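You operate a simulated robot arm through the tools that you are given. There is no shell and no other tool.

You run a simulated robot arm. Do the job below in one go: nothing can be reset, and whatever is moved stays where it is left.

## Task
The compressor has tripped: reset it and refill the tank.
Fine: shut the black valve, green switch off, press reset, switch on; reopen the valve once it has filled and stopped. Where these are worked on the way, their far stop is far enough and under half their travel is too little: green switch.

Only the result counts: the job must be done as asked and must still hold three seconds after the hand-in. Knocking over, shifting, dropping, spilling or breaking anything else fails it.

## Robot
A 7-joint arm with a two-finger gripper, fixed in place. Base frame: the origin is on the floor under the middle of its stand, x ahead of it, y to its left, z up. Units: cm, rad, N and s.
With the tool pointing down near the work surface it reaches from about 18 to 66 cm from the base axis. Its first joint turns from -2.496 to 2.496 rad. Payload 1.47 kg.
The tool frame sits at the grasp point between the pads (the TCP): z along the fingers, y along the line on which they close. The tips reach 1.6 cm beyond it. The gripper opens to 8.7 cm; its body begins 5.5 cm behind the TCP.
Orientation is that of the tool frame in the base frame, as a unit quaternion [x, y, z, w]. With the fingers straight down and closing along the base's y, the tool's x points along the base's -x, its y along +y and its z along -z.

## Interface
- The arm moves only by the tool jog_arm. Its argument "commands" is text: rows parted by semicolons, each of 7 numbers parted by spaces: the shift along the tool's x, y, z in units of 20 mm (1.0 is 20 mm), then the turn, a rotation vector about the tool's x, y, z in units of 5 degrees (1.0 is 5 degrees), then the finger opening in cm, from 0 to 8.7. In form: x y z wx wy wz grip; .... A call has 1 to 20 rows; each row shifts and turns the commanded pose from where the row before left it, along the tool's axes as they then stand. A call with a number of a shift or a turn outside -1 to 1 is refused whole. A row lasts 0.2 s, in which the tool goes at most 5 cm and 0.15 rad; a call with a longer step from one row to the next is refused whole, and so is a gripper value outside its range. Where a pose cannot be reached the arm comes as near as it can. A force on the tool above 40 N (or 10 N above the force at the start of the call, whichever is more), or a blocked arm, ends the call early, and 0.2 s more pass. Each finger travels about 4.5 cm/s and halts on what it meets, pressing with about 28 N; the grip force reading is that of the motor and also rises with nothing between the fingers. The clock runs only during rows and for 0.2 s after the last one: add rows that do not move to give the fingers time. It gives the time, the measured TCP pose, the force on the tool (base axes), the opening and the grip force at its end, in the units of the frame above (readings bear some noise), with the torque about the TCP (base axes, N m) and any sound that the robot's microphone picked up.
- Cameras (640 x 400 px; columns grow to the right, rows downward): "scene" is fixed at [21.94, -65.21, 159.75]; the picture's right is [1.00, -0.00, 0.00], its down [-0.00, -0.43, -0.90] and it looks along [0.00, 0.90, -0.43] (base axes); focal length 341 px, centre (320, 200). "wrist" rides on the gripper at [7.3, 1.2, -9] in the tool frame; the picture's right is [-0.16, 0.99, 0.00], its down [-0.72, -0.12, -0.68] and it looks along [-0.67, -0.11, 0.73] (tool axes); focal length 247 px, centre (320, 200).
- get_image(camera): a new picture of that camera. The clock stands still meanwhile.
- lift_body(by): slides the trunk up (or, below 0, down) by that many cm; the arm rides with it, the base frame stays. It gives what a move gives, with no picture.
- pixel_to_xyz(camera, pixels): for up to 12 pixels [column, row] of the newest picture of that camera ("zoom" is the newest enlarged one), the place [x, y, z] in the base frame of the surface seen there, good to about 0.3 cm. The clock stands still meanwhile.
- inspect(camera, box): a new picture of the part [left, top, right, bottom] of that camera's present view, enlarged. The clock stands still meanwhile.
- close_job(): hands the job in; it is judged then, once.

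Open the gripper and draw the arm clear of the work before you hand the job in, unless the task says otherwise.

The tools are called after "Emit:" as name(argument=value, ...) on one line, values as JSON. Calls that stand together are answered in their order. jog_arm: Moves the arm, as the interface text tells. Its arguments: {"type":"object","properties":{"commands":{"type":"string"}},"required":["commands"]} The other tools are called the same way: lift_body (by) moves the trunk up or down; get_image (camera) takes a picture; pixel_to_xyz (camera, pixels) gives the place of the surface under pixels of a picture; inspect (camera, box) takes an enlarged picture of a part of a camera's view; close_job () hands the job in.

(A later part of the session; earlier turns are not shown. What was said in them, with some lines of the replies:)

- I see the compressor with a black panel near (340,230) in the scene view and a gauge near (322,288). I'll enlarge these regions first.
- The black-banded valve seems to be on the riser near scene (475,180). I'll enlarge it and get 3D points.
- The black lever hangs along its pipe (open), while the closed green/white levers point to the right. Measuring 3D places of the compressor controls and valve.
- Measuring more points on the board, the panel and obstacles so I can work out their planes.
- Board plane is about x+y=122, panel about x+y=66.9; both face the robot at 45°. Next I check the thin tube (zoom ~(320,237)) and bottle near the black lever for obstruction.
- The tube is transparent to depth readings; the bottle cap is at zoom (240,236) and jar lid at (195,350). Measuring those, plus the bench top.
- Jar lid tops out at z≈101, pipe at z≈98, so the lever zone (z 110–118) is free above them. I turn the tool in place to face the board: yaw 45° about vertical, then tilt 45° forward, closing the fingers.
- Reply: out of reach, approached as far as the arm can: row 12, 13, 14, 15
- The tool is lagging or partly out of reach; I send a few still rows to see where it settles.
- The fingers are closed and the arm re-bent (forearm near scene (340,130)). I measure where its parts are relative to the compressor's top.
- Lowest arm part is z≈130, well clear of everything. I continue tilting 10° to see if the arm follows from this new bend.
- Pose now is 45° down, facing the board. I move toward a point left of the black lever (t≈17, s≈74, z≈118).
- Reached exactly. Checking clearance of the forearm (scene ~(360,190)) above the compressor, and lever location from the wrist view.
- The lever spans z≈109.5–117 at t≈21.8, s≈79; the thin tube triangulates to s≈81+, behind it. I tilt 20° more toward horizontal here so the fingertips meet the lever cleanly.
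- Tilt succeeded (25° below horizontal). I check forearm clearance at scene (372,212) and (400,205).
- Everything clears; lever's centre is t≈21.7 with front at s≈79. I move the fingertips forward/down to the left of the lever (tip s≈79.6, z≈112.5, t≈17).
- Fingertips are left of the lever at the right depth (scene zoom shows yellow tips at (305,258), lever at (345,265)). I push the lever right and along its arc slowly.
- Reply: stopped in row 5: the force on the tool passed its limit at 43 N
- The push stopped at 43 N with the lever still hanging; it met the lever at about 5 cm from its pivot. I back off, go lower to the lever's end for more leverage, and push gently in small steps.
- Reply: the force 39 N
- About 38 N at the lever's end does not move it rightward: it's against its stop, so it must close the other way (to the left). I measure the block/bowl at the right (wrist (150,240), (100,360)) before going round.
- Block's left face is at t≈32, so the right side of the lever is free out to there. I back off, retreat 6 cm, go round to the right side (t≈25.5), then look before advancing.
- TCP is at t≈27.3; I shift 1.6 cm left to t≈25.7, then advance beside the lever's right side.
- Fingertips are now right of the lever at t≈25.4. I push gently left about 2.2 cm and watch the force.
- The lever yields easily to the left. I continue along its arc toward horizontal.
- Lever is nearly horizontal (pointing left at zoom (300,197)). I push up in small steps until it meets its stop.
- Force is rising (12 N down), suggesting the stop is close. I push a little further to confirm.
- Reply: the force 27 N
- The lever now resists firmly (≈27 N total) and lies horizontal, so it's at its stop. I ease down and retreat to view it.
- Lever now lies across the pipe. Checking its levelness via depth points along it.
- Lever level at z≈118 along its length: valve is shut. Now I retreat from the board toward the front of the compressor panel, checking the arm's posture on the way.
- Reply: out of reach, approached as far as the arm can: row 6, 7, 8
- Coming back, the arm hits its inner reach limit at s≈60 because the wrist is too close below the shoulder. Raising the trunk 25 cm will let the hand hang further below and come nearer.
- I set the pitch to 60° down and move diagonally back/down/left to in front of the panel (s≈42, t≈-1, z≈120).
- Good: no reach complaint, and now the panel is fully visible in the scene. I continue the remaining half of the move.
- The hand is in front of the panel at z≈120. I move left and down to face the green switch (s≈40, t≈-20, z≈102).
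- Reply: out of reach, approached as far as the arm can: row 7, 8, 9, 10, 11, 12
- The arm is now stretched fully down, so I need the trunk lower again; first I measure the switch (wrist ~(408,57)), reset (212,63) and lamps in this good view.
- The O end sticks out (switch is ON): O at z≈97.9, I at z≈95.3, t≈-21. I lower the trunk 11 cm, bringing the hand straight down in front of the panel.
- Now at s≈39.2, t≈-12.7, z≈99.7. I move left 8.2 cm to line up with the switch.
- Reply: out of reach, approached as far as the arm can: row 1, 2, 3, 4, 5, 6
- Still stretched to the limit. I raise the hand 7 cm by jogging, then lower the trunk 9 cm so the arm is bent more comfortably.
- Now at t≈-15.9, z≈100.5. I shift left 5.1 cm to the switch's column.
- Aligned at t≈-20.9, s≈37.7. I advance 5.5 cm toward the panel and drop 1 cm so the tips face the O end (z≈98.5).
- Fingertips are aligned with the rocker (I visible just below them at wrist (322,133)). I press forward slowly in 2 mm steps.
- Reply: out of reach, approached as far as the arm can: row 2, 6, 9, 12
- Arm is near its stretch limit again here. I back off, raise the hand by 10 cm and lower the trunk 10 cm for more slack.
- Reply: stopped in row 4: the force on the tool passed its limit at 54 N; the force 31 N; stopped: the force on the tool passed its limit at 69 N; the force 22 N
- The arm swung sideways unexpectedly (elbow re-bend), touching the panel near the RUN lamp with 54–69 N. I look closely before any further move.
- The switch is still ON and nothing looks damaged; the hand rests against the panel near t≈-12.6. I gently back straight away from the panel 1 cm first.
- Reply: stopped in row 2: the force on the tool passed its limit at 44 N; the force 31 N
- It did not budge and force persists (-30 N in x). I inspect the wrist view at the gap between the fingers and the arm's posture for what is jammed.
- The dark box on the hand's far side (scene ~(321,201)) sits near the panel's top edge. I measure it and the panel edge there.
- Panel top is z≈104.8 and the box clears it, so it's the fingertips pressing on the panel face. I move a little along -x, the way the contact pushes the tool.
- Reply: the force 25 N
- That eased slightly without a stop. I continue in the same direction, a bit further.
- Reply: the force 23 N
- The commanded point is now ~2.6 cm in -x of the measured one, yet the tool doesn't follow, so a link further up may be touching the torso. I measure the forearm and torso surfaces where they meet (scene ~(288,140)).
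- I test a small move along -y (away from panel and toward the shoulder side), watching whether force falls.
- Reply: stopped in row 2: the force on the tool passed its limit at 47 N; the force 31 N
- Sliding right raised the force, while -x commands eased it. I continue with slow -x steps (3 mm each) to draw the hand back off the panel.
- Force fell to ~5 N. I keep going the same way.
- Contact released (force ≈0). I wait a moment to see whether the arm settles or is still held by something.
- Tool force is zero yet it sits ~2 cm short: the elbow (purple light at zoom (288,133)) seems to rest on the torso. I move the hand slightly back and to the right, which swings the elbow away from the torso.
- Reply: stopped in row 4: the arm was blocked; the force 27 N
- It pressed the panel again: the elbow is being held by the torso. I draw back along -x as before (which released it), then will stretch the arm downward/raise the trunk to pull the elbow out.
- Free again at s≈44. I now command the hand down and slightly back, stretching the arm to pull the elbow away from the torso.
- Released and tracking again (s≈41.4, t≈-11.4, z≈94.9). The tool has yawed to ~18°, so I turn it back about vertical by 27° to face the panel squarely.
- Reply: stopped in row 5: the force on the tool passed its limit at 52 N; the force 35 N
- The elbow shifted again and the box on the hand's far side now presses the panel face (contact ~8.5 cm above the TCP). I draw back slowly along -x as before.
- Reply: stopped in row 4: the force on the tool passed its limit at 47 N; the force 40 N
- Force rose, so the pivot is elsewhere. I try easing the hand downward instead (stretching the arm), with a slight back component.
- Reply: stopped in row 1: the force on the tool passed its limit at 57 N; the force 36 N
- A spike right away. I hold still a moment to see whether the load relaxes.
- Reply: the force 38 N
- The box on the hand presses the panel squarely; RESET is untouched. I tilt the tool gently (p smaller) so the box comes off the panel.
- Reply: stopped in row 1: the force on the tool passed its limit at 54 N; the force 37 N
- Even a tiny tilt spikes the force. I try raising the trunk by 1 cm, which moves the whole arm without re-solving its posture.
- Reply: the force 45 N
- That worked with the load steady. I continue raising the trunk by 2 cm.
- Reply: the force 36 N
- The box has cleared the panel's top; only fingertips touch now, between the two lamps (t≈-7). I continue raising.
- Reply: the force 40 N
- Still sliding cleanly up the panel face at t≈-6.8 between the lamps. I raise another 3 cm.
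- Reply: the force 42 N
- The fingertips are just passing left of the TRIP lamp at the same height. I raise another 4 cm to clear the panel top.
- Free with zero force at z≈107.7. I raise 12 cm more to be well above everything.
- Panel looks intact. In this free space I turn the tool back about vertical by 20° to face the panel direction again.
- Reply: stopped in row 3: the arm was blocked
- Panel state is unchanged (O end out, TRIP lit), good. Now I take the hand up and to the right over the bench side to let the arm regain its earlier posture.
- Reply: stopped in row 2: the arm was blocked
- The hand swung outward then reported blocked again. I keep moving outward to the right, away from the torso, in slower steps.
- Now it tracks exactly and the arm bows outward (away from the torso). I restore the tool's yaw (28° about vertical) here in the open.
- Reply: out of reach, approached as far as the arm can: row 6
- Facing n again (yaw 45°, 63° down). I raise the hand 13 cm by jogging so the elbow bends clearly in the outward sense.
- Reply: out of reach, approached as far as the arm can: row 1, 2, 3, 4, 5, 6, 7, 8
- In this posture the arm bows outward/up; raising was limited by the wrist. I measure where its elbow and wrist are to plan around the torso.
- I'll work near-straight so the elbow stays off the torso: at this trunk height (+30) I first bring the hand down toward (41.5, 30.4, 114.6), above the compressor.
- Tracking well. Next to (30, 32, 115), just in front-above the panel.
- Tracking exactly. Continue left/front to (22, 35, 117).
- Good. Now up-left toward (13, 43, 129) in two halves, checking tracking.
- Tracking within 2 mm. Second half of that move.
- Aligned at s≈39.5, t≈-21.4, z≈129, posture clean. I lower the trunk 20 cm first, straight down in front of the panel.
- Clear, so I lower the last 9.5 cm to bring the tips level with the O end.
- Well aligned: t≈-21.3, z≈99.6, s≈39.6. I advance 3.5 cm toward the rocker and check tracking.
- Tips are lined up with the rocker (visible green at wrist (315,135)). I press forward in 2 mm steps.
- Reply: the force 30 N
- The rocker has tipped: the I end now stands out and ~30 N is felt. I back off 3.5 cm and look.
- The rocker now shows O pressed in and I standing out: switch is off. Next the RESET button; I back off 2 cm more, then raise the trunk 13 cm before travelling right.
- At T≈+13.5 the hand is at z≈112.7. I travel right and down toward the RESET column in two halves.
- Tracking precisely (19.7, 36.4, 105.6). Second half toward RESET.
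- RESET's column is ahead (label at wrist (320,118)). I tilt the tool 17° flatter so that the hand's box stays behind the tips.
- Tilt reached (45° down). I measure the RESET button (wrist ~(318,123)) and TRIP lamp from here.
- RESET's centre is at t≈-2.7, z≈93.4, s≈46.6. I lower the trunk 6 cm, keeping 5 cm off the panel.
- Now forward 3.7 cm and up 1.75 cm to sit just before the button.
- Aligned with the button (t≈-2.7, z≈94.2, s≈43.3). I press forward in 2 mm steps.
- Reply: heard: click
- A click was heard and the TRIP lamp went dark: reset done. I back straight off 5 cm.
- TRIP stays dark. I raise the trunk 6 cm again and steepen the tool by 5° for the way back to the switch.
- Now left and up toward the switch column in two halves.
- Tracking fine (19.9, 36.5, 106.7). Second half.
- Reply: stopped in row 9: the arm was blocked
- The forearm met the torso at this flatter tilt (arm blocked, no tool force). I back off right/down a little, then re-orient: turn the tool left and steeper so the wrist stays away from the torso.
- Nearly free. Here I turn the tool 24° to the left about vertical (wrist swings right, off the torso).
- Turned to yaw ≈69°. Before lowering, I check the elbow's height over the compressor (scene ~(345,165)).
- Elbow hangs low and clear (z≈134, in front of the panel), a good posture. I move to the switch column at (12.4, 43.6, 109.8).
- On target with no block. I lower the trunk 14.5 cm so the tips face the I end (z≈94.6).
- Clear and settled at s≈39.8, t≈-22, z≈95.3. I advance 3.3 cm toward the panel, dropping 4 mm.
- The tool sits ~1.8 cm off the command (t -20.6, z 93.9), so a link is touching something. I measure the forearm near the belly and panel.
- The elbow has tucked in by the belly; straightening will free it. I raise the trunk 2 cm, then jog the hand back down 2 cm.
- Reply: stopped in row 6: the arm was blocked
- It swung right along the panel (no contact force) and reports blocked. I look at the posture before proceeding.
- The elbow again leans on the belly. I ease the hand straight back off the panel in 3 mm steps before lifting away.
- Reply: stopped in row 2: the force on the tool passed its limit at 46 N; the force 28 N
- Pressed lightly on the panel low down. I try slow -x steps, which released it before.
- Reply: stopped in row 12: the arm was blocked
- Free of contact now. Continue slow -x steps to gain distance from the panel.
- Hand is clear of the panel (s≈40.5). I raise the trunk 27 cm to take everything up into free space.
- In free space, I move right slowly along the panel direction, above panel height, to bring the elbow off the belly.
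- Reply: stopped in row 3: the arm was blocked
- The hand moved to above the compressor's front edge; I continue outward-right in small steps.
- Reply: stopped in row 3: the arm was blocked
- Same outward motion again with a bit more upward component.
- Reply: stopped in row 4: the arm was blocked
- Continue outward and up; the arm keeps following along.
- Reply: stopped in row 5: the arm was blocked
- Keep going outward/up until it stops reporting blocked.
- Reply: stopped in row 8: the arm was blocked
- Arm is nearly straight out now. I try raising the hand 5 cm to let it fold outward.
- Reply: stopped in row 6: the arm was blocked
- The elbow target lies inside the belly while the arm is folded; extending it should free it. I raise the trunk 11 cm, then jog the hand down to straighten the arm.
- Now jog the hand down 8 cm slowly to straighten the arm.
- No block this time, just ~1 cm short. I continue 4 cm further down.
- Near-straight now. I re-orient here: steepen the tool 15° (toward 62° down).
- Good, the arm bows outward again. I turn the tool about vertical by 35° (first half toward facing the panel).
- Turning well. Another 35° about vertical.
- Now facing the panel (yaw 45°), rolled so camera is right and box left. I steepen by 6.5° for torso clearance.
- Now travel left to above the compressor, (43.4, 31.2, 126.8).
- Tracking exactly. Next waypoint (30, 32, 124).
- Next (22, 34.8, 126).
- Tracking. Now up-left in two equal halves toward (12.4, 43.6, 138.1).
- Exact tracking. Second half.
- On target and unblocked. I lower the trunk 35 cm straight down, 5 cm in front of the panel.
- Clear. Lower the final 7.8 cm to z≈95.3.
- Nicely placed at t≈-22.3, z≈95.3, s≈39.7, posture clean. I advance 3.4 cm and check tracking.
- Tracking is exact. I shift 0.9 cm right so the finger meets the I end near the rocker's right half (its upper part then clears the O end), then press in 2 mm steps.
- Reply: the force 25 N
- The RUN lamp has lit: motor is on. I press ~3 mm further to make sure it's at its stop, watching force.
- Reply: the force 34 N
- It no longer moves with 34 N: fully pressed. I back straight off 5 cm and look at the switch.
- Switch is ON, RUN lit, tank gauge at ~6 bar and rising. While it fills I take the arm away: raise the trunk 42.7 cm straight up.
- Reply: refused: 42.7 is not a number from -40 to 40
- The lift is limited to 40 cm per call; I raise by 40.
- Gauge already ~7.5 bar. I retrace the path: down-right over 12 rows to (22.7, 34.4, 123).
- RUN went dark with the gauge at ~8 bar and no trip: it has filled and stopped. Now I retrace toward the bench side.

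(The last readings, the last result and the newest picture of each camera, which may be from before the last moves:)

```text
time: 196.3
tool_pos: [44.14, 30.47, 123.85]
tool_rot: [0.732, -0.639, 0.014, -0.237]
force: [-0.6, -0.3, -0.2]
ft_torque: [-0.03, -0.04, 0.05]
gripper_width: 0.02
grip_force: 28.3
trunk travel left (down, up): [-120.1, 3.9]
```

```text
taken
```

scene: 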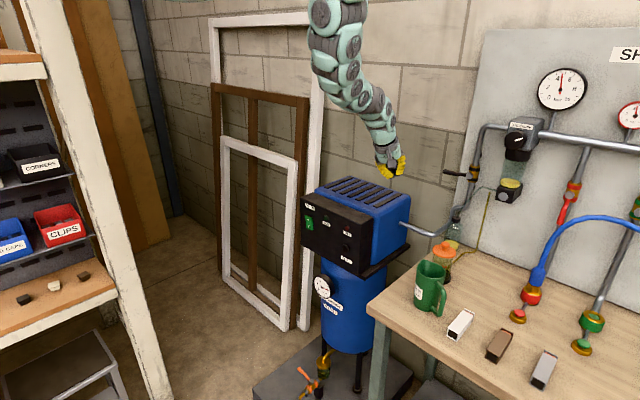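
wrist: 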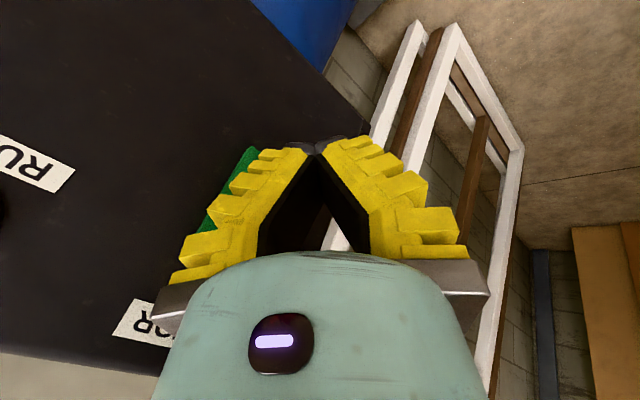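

Arm is clear at (44.1, 30.5, 123.9). Now outward and up toward the board side: first to s≈60, t≈12, z≈132, then flatten the tool by 7.5°.

Emit:
jog_arm(commands="-0.363 -0.792 -0.326 0 0 0 0; -0.363 -0.792 -0.326 0 0 0 0; -0.363 -0.792 -0.326 0 0 0 0; -0.363 -0.792 -0.326 0 0 0 0; -0.363 -0.792 -0.326 0 0 0 0; -0.363 -0.792 -0.326 0 0 0 0; 0 0 0 0.6 -0.45 0 0; 0 0 0 0.6 -0.45 0 0; 0 0 0 0 0 0 0; 0 0 0 0 0 0 0")

Emit:
get_image(camera="scene")

```text
time: 198.5
tool_pos: [50.75, 34.08, 132.1]
tool_rot: [0.719, -0.627, 0.019, -0.3]
force: [0.0, 0.2, 0.3]
ft_torque: [0.01, 0.01, -0.02]
gripper_width: 0.0
grip_force: 27.4
trunk travel left (down, up): [-120.1, 3.9]
```

```text
taken
```

scene: 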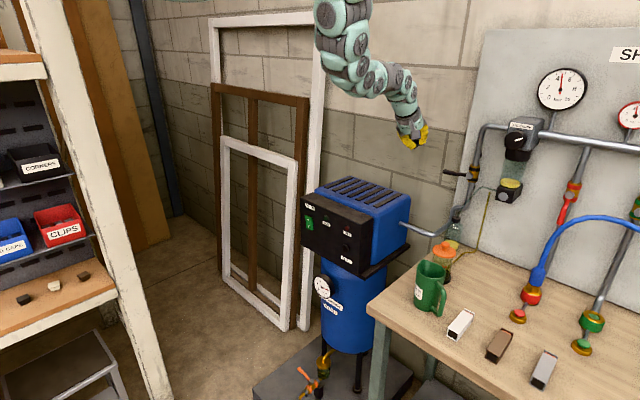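

Good. Next to s≈70, t≈15, z≈143 and flatten 10° more.

Emit:
jog_arm(commands="-0.3875 -0.84 -0.2 0 0 0 0; -0.3875 -0.84 -0.2 0 0 0 0; -0.3875 -0.84 -0.2 0 0 0 0; -0.3875 -0.84 -0.2 0 0 0 0; -0.3875 -0.84 -0.2 0 0 0 0; -0.3875 -0.84 -0.2 0 0 0 0; -0.3875 -0.84 -0.2 0 0 0 0; -0.3875 -0.84 -0.2 0 0 0 0; 0 0 0 0.796 -0.605 0 0; 0 0 0 0.796 -0.605 0 0; 0 0 0 0 0 0 0; 0 0 0 0 0 0 0")

Emit:
get_image(camera="scene")

Emit:
get_image(camera="wrist")

```text
time: 201.1
tool_pos: [60.0, 39.0, 143.1]
tool_rot: [0.697, -0.607, 0.024, -0.381]
force: [0.1, -0.1, -0.1]
ft_torque: [0.02, 0.01, 0.03]
gripper_width: 0.01
grip_force: 28.2
trunk travel left (down, up): [-120.1, 3.9]
```

```text
taken
```

scene: 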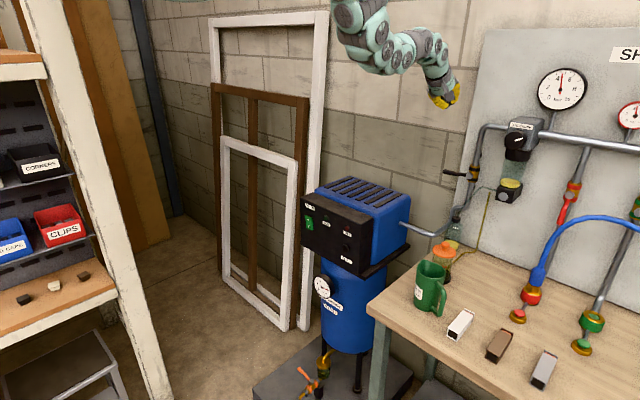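

```text
taken
```

wrist: 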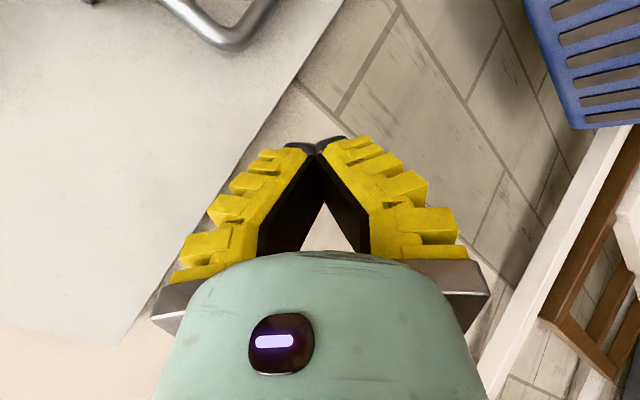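

Good posture. Forward/up to s≈77.5, t≈15.5, z≈152 (directly above the lever's outer end).

Emit:
jog_arm(commands="-0.467 -0.691 -0.078 0 0 0 0; -0.467 -0.691 -0.078 0 0 0 0; -0.467 -0.691 -0.078 0 0 0 0; -0.467 -0.691 -0.078 0 0 0 0; -0.467 -0.691 -0.078 0 0 0 0; -0.467 -0.691 -0.078 0 0 0 0; -0.467 -0.691 -0.078 0 0 0 0; 0 0 0 0 0 0 0; 0 0 0 0 0 0 0")

Emit:
get_image(camera="scene")

Emit:
get_image(camera="wrist")

```text
time: 203.1
tool_pos: [65.91, 43.87, 152.24]
tool_rot: [0.697, -0.607, 0.024, -0.381]
force: [-0.1, -0.2, -0.3]
ft_torque: [0.0, -0.01, 0.01]
gripper_width: 0.01
grip_force: 28.3
trunk travel left (down, up): [-120.1, 3.9]
```

```text
taken
```

scene: 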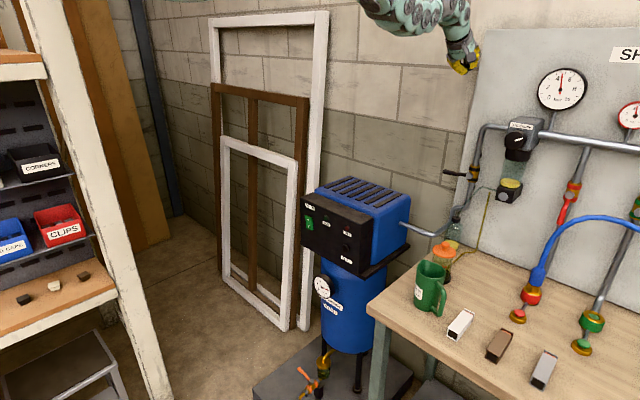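

```text
taken
```

wrist: 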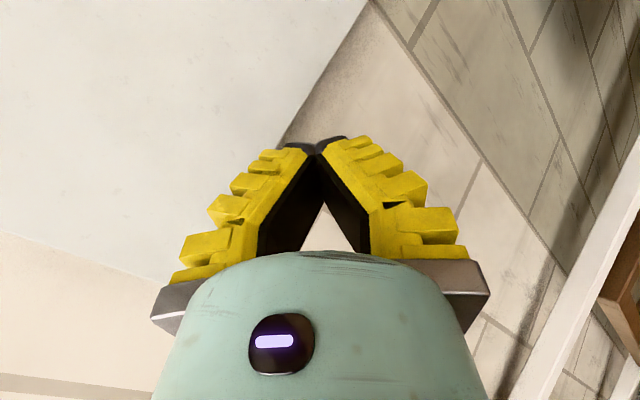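

Positioned above the lever's outer end (s≈77.6, t≈15.6). I lower the trunk 27 cm, leaving the tips about 4 cm above the lever.

Emit:
lift_body(by=-27)

Emit:
inspect(camera="scene", box=[400, 130, 520, 220])

Emit:
get_image(camera="wrist")

```text
time: 205.8
tool_pos: [65.82, 43.86, 125.11]
tool_rot: [0.696, -0.608, 0.025, -0.382]
force: [-0.1, 0.0, 0.4]
ft_torque: [-0.01, 0.0, 0.0]
gripper_width: 0.0
grip_force: 27.9
trunk travel left (down, up): [-93.1, 30.9]
```

```text
4.44 times, centred on (460, 175) of scene
```

zoom: 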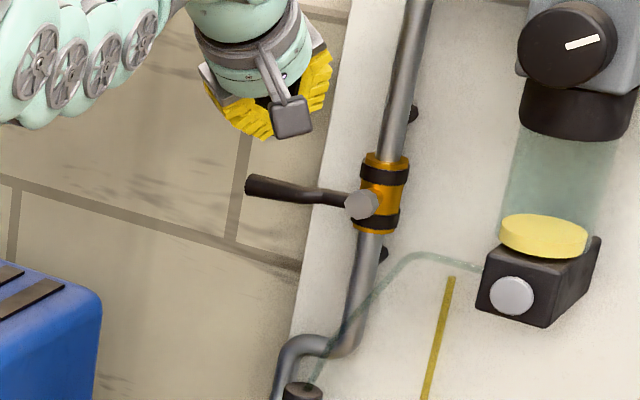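

```text
taken
```

wrist: 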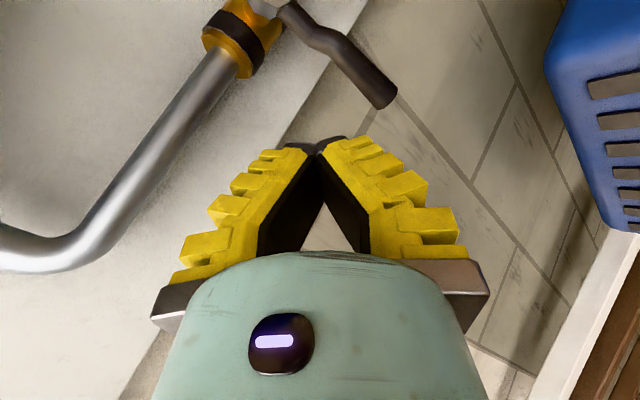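

The lever is seen at wrist from (290,15) to (390,95). Measuring it against the fingertips.

Emit:
pixel_to_xyz(camera="wrist", pixels=[[388, 95], [370, 78], [345, 55], [320, 38], [298, 18], [375, 98], [395, 82], [302, 148], [335, 142], [318, 150]])

```text
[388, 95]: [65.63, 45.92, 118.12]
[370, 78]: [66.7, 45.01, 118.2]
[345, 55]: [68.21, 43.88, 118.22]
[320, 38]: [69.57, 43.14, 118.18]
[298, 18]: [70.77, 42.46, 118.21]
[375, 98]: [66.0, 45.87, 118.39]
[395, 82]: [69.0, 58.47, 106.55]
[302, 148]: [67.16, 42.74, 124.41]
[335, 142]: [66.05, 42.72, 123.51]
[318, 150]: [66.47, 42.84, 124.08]
```

Lever top is z≈118.4 at s≈79–80; tips at z≈123.5. I move 0.6 cm forward and 3 cm down.

Emit:
jog_arm(commands="0.129 0.168 0.319 0 0 0 0; 0.129 0.168 0.319 0 0 0 0; 0.129 0.168 0.319 0 0 0 0; 0.129 0.168 0.319 0 0 0 0; 0 0 0 0 0 0 0; 0 0 0 0 0 0 0")

Emit:
get_image(camera="wrist")

Emit:
inspect(camera="scene", box=[400, 130, 520, 220])

```text
time: 207.2
tool_pos: [66.29, 44.4, 122.13]
tool_rot: [0.696, -0.608, 0.024, -0.382]
force: [0.5, -0.8, -0.5]
ft_torque: [0.01, 0.05, 0.01]
gripper_width: 0.01
grip_force: 28.6
trunk travel left (down, up): [-93.1, 30.9]
```

```text
taken
```

wrist: 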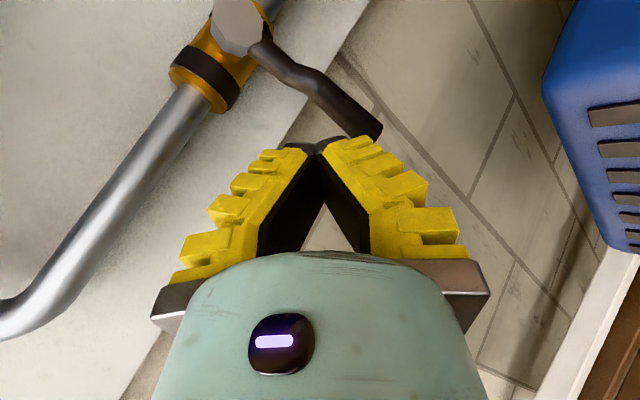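

```text
4.44 times, centred on (460, 175) of scene
```

zoom: 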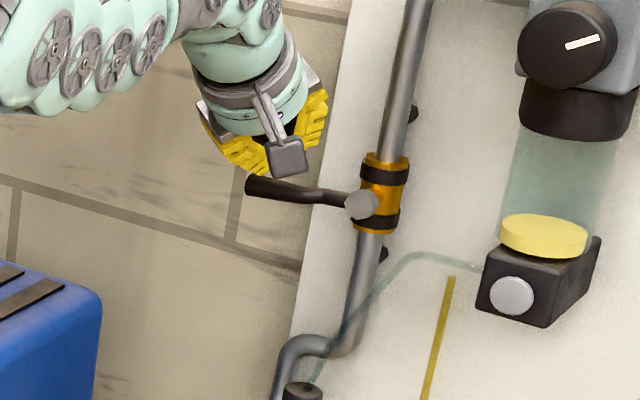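

Next I push down gently in 3 mm steps, 3 cm total.

Emit:
jog_arm(commands="0.0644 0.0841 0.1063 0 0 0 0; 0.0644 0.0841 0.1063 0 0 0 0; 0.0644 0.0841 0.1063 0 0 0 0; 0.0644 0.0841 0.1063 0 0 0 0; 0.0644 0.0841 0.1063 0 0 0 0; 0.0644 0.0841 0.1063 0 0 0 0; 0.0644 0.0841 0.1063 0 0 0 0; 0.0644 0.0841 0.1063 0 0 0 0; 0.0644 0.0841 0.1063 0 0 0 0; 0.0644 0.0841 0.1063 0 0 0 0; 0 0 0 0 0 0 0")

Emit:
get_image(camera="wrist")

Emit:
inspect(camera="scene", box=[400, 130, 520, 220])

```text
time: 209.6
tool_pos: [66.13, 44.23, 119.25]
tool_rot: [0.696, -0.608, 0.024, -0.382]
force: [-0.8, -0.2, 0.0]
ft_torque: [-0.03, 0.0, 0.07]
gripper_width: 0.02
grip_force: 28.2
trunk travel left (down, up): [-93.1, 30.9]
```

```text
taken
```

wrist: 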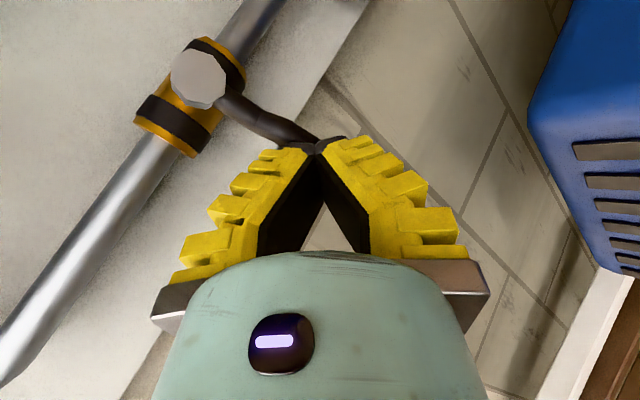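

```text
4.44 times, centred on (460, 175) of scene
```

zoom: 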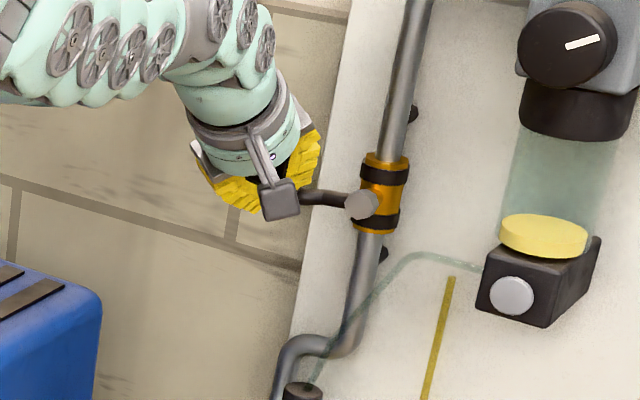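

No contact yet (tips just reaching lever height). I continue downward 1.8 cm in small steps.

Emit:
jog_arm(commands="0.0644 0.0841 0.1063 0 0 0 0; 0.0644 0.0841 0.1063 0 0 0 0; 0.0644 0.0841 0.1063 0 0 0 0; 0.0644 0.0841 0.1063 0 0 0 0; 0.0644 0.0841 0.1063 0 0 0 0; 0.0644 0.0841 0.1063 0 0 0 0; 0 0 0 0 0 0 0")

Emit:
get_image(camera="wrist")

Emit:
inspect(camera="scene", box=[400, 130, 520, 220])

```text
time: 211.2
tool_pos: [66.33, 44.17, 117.42]
tool_rot: [0.696, -0.607, 0.024, -0.383]
force: [-0.3, 0.0, 0.4]
ft_torque: [-0.02, -0.02, -0.05]
gripper_width: 0.01
grip_force: 28.6
trunk travel left (down, up): [-93.1, 30.9]
```

```text
taken
```

wrist: 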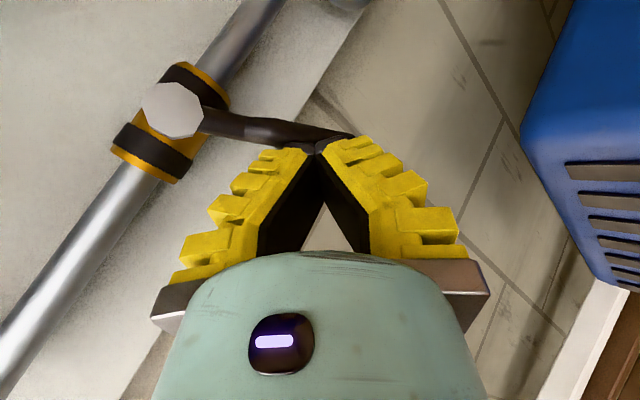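

```text
4.44 times, centred on (460, 175) of scene
```

zoom: 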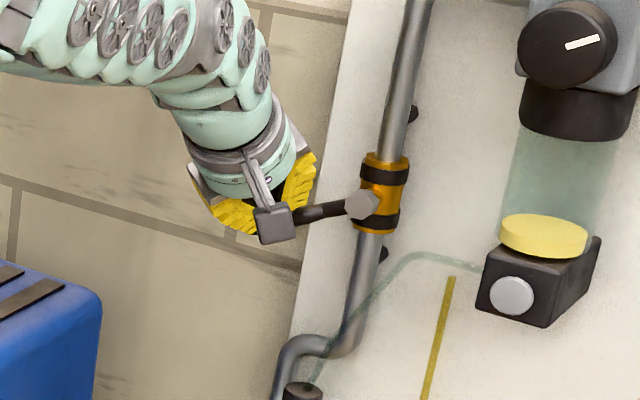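

The lever is turning down easily (about 18° so far). I follow its arc down and to the right.

Emit:
jog_arm(commands="0.114 0.09 0.1415 0 0 0 0; 0.114 0.09 0.1415 0 0 0 0; 0.114 0.09 0.1415 0 0 0 0; 0.114 0.09 0.1415 0 0 0 0; 0.114 0.09 0.1415 0 0 0 0; 0.114 0.09 0.1415 0 0 0 0; 0.169 0.04 0.134 0 0 0 0; 0.169 0.04 0.134 0 0 0 0; 0.169 0.04 0.134 0 0 0 0; 0.169 0.04 0.134 0 0 0 0; 0.169 0.04 0.134 0 0 0 0; 0 0 0 0 0 0 0")

Emit:
get_image(camera="wrist")

Emit:
inspect(camera="scene", box=[400, 130, 520, 220])

```text
time: 213.8
tool_pos: [66.45, 43.08, 114.42]
tool_rot: [0.697, -0.607, 0.024, -0.381]
force: [-0.3, 0.7, 0.0]
ft_torque: [0.0, -0.03, 0.01]
gripper_width: 0.0
grip_force: 27.8
out of reach, approached as far as the arm can: row 6, 8, 10, 11
trunk travel left (down, up): [-93.1, 30.9]
```

```text
taken
```

wrist: 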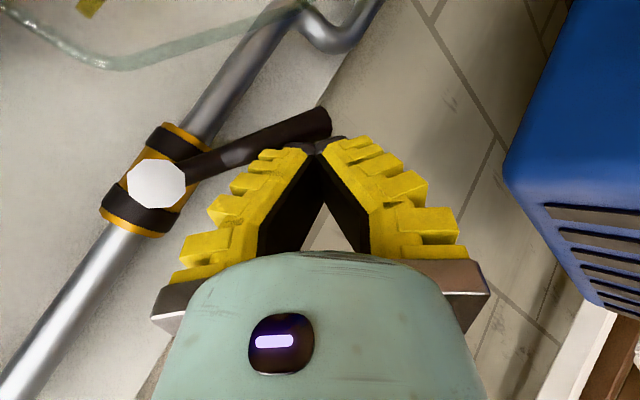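

```text
4.44 times, centred on (460, 175) of scene
```

zoom: 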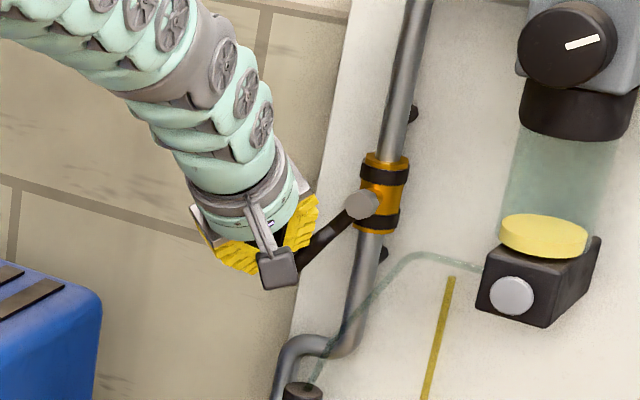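

The lever is about halfway; the arm has reached its stretch limit. I lift the hand back up 3.5 cm the way it came, so I can lower the trunk for more reach.

Emit:
jog_arm(commands="-0.107 -0.14 -0.177 0 0 0 0; -0.107 -0.14 -0.177 0 0 0 0; -0.107 -0.14 -0.177 0 0 0 0; -0.107 -0.14 -0.177 0 0 0 0; -0.107 -0.14 -0.177 0 0 0 0; -0.107 -0.14 -0.177 0 0 0 0; -0.107 -0.14 -0.177 0 0 0 0; 0 0 0 0 0 0 0; 0 0 0 0 0 0 0")

Emit:
get_image(camera="scene")

```text
time: 215.8
tool_pos: [66.48, 43.05, 118.04]
tool_rot: [0.696, -0.608, 0.024, -0.381]
force: [1.3, -0.3, -0.2]
ft_torque: [-0.01, 0.01, -0.01]
gripper_width: 0.01
grip_force: 28.2
trunk travel left (down, up): [-93.1, 30.9]
```

```text
taken
```

scene: 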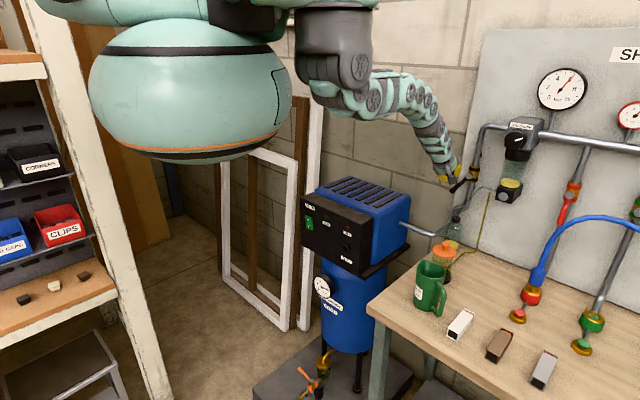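

Tracked cleanly; the main gauge already rose as the valve is part open. I raise 6 cm more, then lower the trunk 8 cm.

Emit:
jog_arm(commands="-0.215 -0.28 -0.354 0 0 0 0; -0.215 -0.28 -0.354 0 0 0 0; -0.215 -0.28 -0.354 0 0 0 0; -0.215 -0.28 -0.354 0 0 0 0; -0.215 -0.28 -0.354 0 0 0 0; -0.215 -0.28 -0.354 0 0 0 0; 0 0 0 0 0 0 0; 0 0 0 0 0 0 0")

```text
time: 217.6
tool_pos: [66.62, 43.08, 124.0]
tool_rot: [0.696, -0.607, 0.024, -0.382]
force: [0.0, 0.5, 0.3]
ft_torque: [0.03, -0.02, 0.01]
gripper_width: 0.02
grip_force: 28.5
trunk travel left (down, up): [-93.1, 30.9]
```

Tracking (66.6, 43.1, 124.0). Lower the trunk 8 cm.

Emit:
lift_body(by=-8)

Emit:
inspect(camera="scene", box=[400, 130, 520, 220])

Emit:
get_image(camera="wrist")

```text
time: 218.8
tool_pos: [66.53, 43.02, 116.07]
tool_rot: [0.696, -0.608, 0.025, -0.383]
force: [0.7, -0.1, -0.3]
ft_torque: [0.01, 0.03, 0.0]
gripper_width: 0.01
grip_force: 27.9
trunk travel left (down, up): [-85.1, 38.9]
```

```text
4.44 times, centred on (460, 175) of scene
```

zoom: 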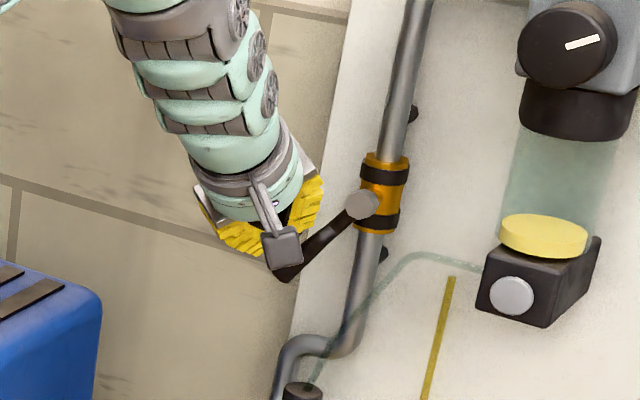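

```text
taken
```

wrist: 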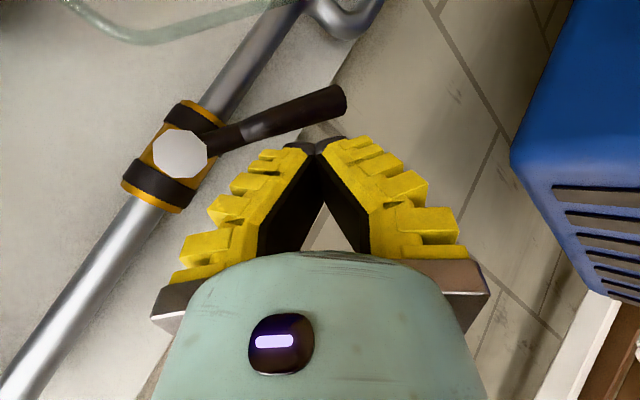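

Now with more slack (T≈+1) I continue along the arc: contact again, then down and right.

Emit:
jog_arm(commands="0.077 0.099 0.268 0 0 0 0; 0.077 0.099 0.268 0 0 0 0; 0.077 0.099 0.268 0 0 0 0; 0.13 0.046 0.115 0 0 0 0; 0.13 0.046 0.115 0 0 0 0; 0.13 0.046 0.115 0 0 0 0; 0.13 0.046 0.115 0 0 0 0; 0.143 -0.011 0.077 0 0 0 0; 0.143 -0.011 0.077 0 0 0 0; 0.143 -0.011 0.077 0 0 0 0; 0.143 -0.011 0.077 0 0 0 0; 0.143 -0.011 0.077 0 0 0 0; 0 0 0 0 0 0 0")

Emit:
get_image(camera="wrist")

Emit:
inspect(camera="scene", box=[400, 130, 520, 220])

```text
time: 221.6
tool_pos: [68.24, 42.16, 111.99]
tool_rot: [0.697, -0.607, 0.024, -0.381]
force: [0.3, -0.1, 0.3]
ft_torque: [0.01, 0.01, 0.01]
gripper_width: 0.0
grip_force: 28.2
trunk travel left (down, up): [-85.1, 38.9]
```

```text
taken
```

wrist: 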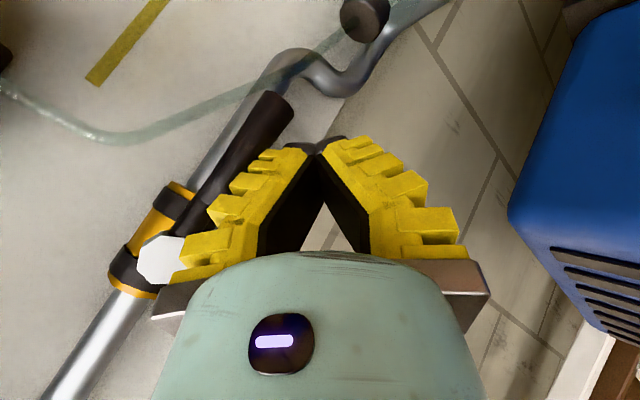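

```text
4.44 times, centred on (460, 175) of scene
```

zoom: 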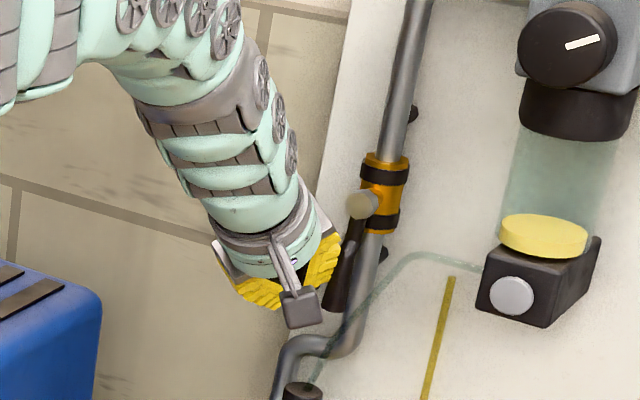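

Lever is nearly vertical again. I push right in 2.5 mm steps until it meets its open stop.

Emit:
jog_arm(commands="0.115 -0.056 0.024 0 0 0 0; 0.115 -0.056 0.024 0 0 0 0; 0.115 -0.056 0.024 0 0 0 0; 0.115 -0.056 0.024 0 0 0 0; 0.1 -0.075 0 0 0 0 0; 0.1 -0.075 0 0 0 0 0; 0.08 -0.06 0 0 0 0 0; 0.08 -0.06 0 0 0 0 0; 0 0 0 0 0 0 0")

Emit:
get_image(camera="wrist")

Emit:
inspect(camera="scene", box=[400, 130, 520, 220])

```text
time: 223.4
tool_pos: [68.46, 41.89, 111.82]
tool_rot: [0.703, -0.599, 0.018, -0.383]
force: [-13.3, 4.3, 5.4]
ft_torque: [-0.04, -0.14, 0.04]
gripper_width: 0.0
grip_force: 28.0
trunk travel left (down, up): [-85.1, 38.9]
stopped in row 8: the force on the tool passed its limit at 41 N (the readings are from after the stop); the commanded pose is now the measured one
```

```text
taken
```

wrist: 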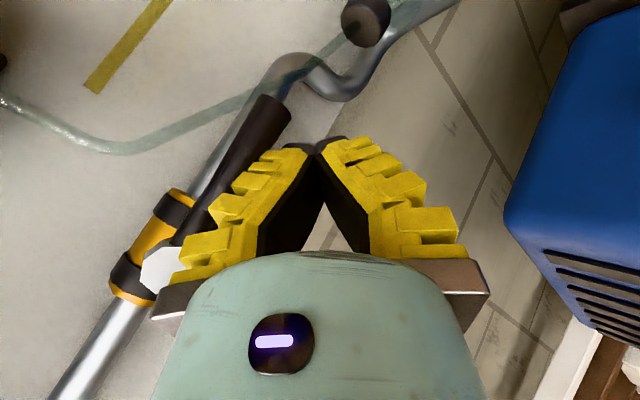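

```text
4.44 times, centred on (460, 175) of scene
```

zoom: 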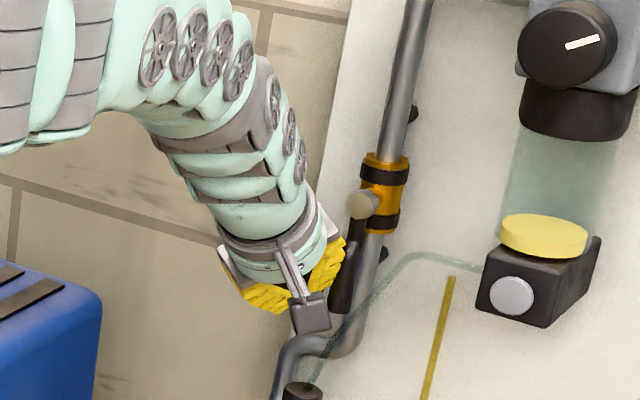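

Stopped at 41 N: the lever is against its open stop, parallel to the pipe. I ease 1 cm left, then retreat 8 cm from the board.

Emit:
jog_arm(commands="-0.201 0.148 0.006 0 0 0 0; -0.201 0.148 0.006 0 0 0 0; 0.325 0.462 -0.566 0 0 0 0; 0.325 0.462 -0.566 0 0 0 0; 0.325 0.462 -0.566 0 0 0 0; 0.325 0.462 -0.566 0 0 0 0; 0.325 0.462 -0.566 0 0 0 0; 0 0 0 0 0 0 0; 0 0 0 0 0 0 0")

Emit:
get_image(camera="wrist")

Emit:
get_image(camera="scene")

```text
time: 225.4
tool_pos: [64.08, 38.34, 111.68]
tool_rot: [0.7, -0.6, 0.022, -0.386]
force: [-0.1, -0.4, -0.9]
ft_torque: [0.04, -0.01, 0.02]
gripper_width: 0.0
grip_force: 28.4
out of reach, approached as far as the arm can: row 3, 6, 7
trunk travel left (down, up): [-85.1, 38.9]
```

```text
taken
```

wrist: 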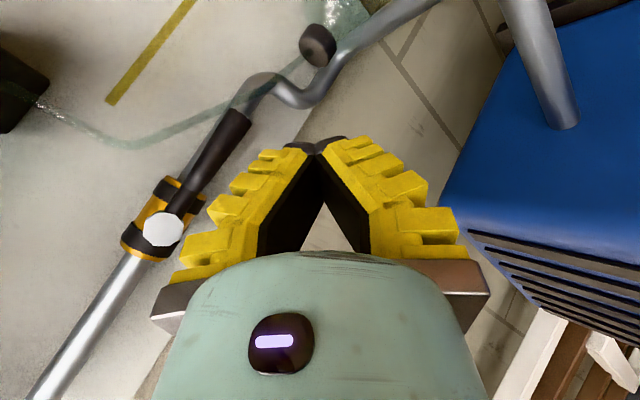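

```text
taken
```

scene: 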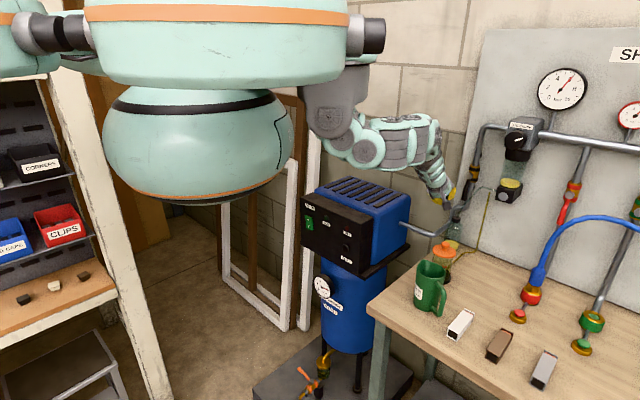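

Hand is 6 cm back. I verify the lever's angle by depth points and check the lamps and gauges.

Emit:
pixel_to_xyz(camera="wrist", pixels=[[234, 124], [222, 142], [208, 160], [195, 180], [180, 205], [163, 230]])

Emit:
inspect(camera="scene", box=[290, 200, 390, 310])

Emit:
inspect(camera="scene", box=[430, 50, 640, 200])

```text
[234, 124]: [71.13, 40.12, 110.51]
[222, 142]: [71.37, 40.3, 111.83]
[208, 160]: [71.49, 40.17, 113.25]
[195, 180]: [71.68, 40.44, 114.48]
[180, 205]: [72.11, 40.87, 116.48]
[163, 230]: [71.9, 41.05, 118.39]
```

```text
3.64 times, centred on (340, 255) of scene
```

zoom: 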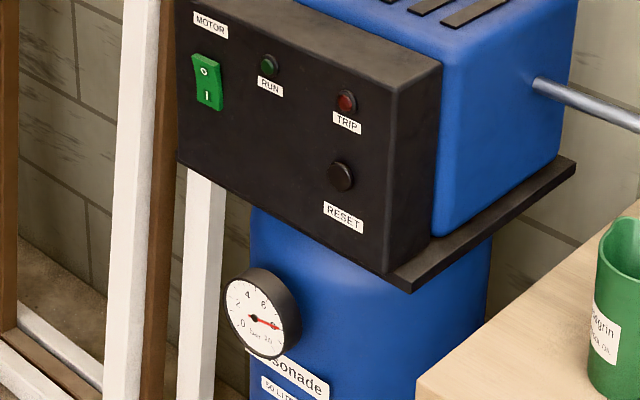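

```text
2.67 times, centred on (535, 125) of scene
```

zoom: 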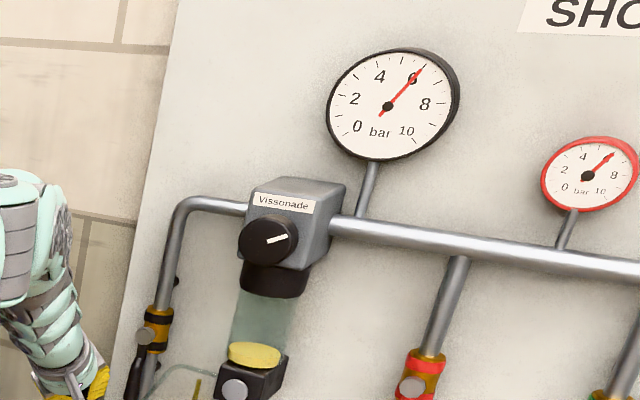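

Lever points match the original open position; line gauge reads 6 bar, tank ~8 bar, RUN and TRIP dark. I raise the trunk 20 cm to draw the hand clear.

Emit:
lift_body(by=20)

Emit:
get_image(camera="scene")

```text
time: 227.6
tool_pos: [63.98, 38.48, 131.69]
tool_rot: [0.699, -0.602, 0.021, -0.386]
force: [-0.1, -0.8, 0.4]
ft_torque: [0.01, 0.01, -0.01]
gripper_width: 0.03
grip_force: 28.2
trunk travel left (down, up): [-105.1, 18.9]
```

```text
taken
```

scene: 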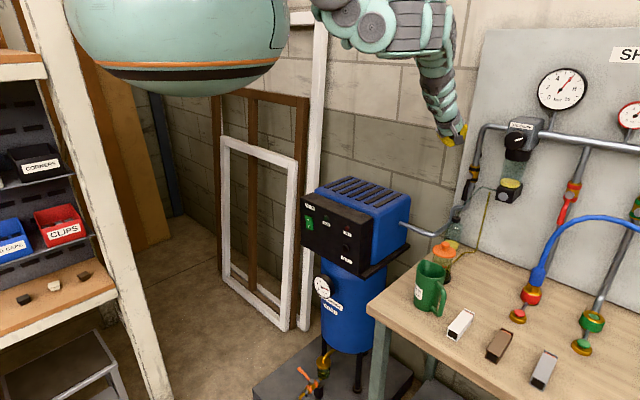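

Hand is well above the lever. I open the gripper and move back a few cm more.

Emit:
jog_arm(commands="0 0 0 0 0 0 8.7; 0 0 0 0 0 0 8.7; 0 0 0 0 0 0 8.7; 0 0 0 0 0 0 8.7; 0 0 0 0 0 0 8.7; 0 0 0 0 0 0 8.7; 0 0 0 0 0 0 8.7; -0.21 -0.28 -0.354 0 0 0 8.7; -0.21 -0.28 -0.354 0 0 0 8.7; -0.21 -0.28 -0.354 0 0 0 8.7; -0.21 -0.28 -0.354 0 0 0 8.7; 0 0 0 0 0 0 8.7; 0 0 0 0 0 0 8.7")

Emit:
get_image(camera="scene")

Emit:
inspect(camera="scene", box=[290, 200, 390, 310])

Emit:
inspect(camera="scene", box=[440, 140, 520, 220])

```text
time: 230.4
tool_pos: [64.13, 38.65, 135.27]
tool_rot: [0.7, -0.601, 0.021, -0.386]
force: [0.7, 0.2, 0.5]
ft_torque: [-0.01, -0.04, 0.0]
gripper_width: 8.71
grip_force: 0.0
out of reach, approached as far as the arm can: row 9, 11
trunk travel left (down, up): [-105.1, 18.9]
```

```text
taken
```

scene: 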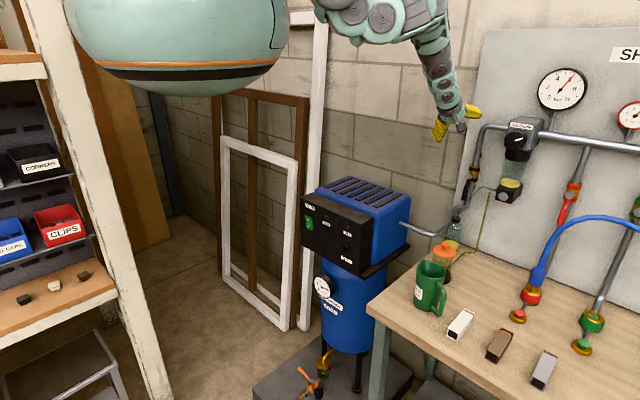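

```text
3.64 times, centred on (340, 255) of scene
```

zoom: 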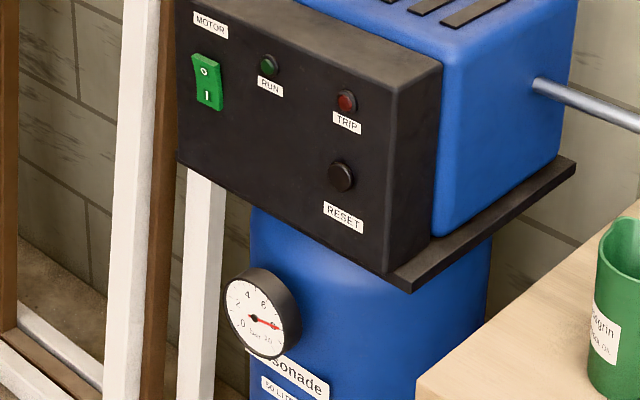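

```text
5.00 times, centred on (480, 180) of scene
```

zoom: 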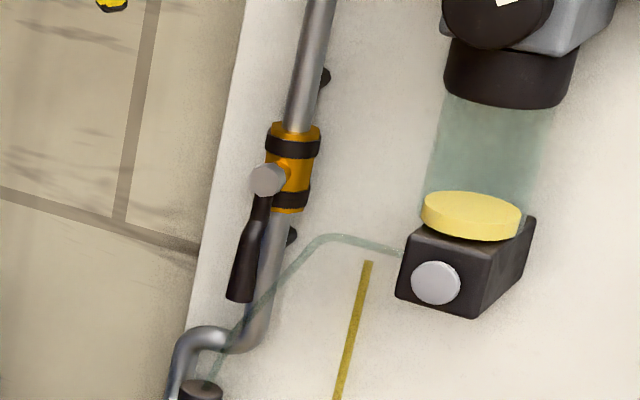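

All checks agree: the black valve is open as it was at the start, the switch is on, TRIP and RUN are dark, and the tank reads about 8 bar with the line at 6. The gripper is open and the arm clear, so I hand in.

Emit:
close_job()

```text
The job is handed in.
```

The compressor is reset and the tank is refilled. It filled to about 8 bar, stopped on its own and did not trip again.

- **Sequence:** I shut the black valve, switched the green switch off, pressed reset and switched on again. I reopened the valve only after the run lamp had gone out.
- **State at hand-in:** The black valve is back in its starting open position and the line gauge reads about 6 bar. The green switch is on, and the run and trip lamps are dark. The gripper is open and the arm is clear of the board and compressor.
- **Unplanned contact:** On the way to the switch the arm's elbow caught on the robot's own body several times. The hand swung into the compressor's front panel a few times, with up to 69 N measured. I checked the panel afterwards: the switch had not moved, the lamps looked intact, and I saw nothing damaged or displaced. I also saw nothing else moved on the bench or board.
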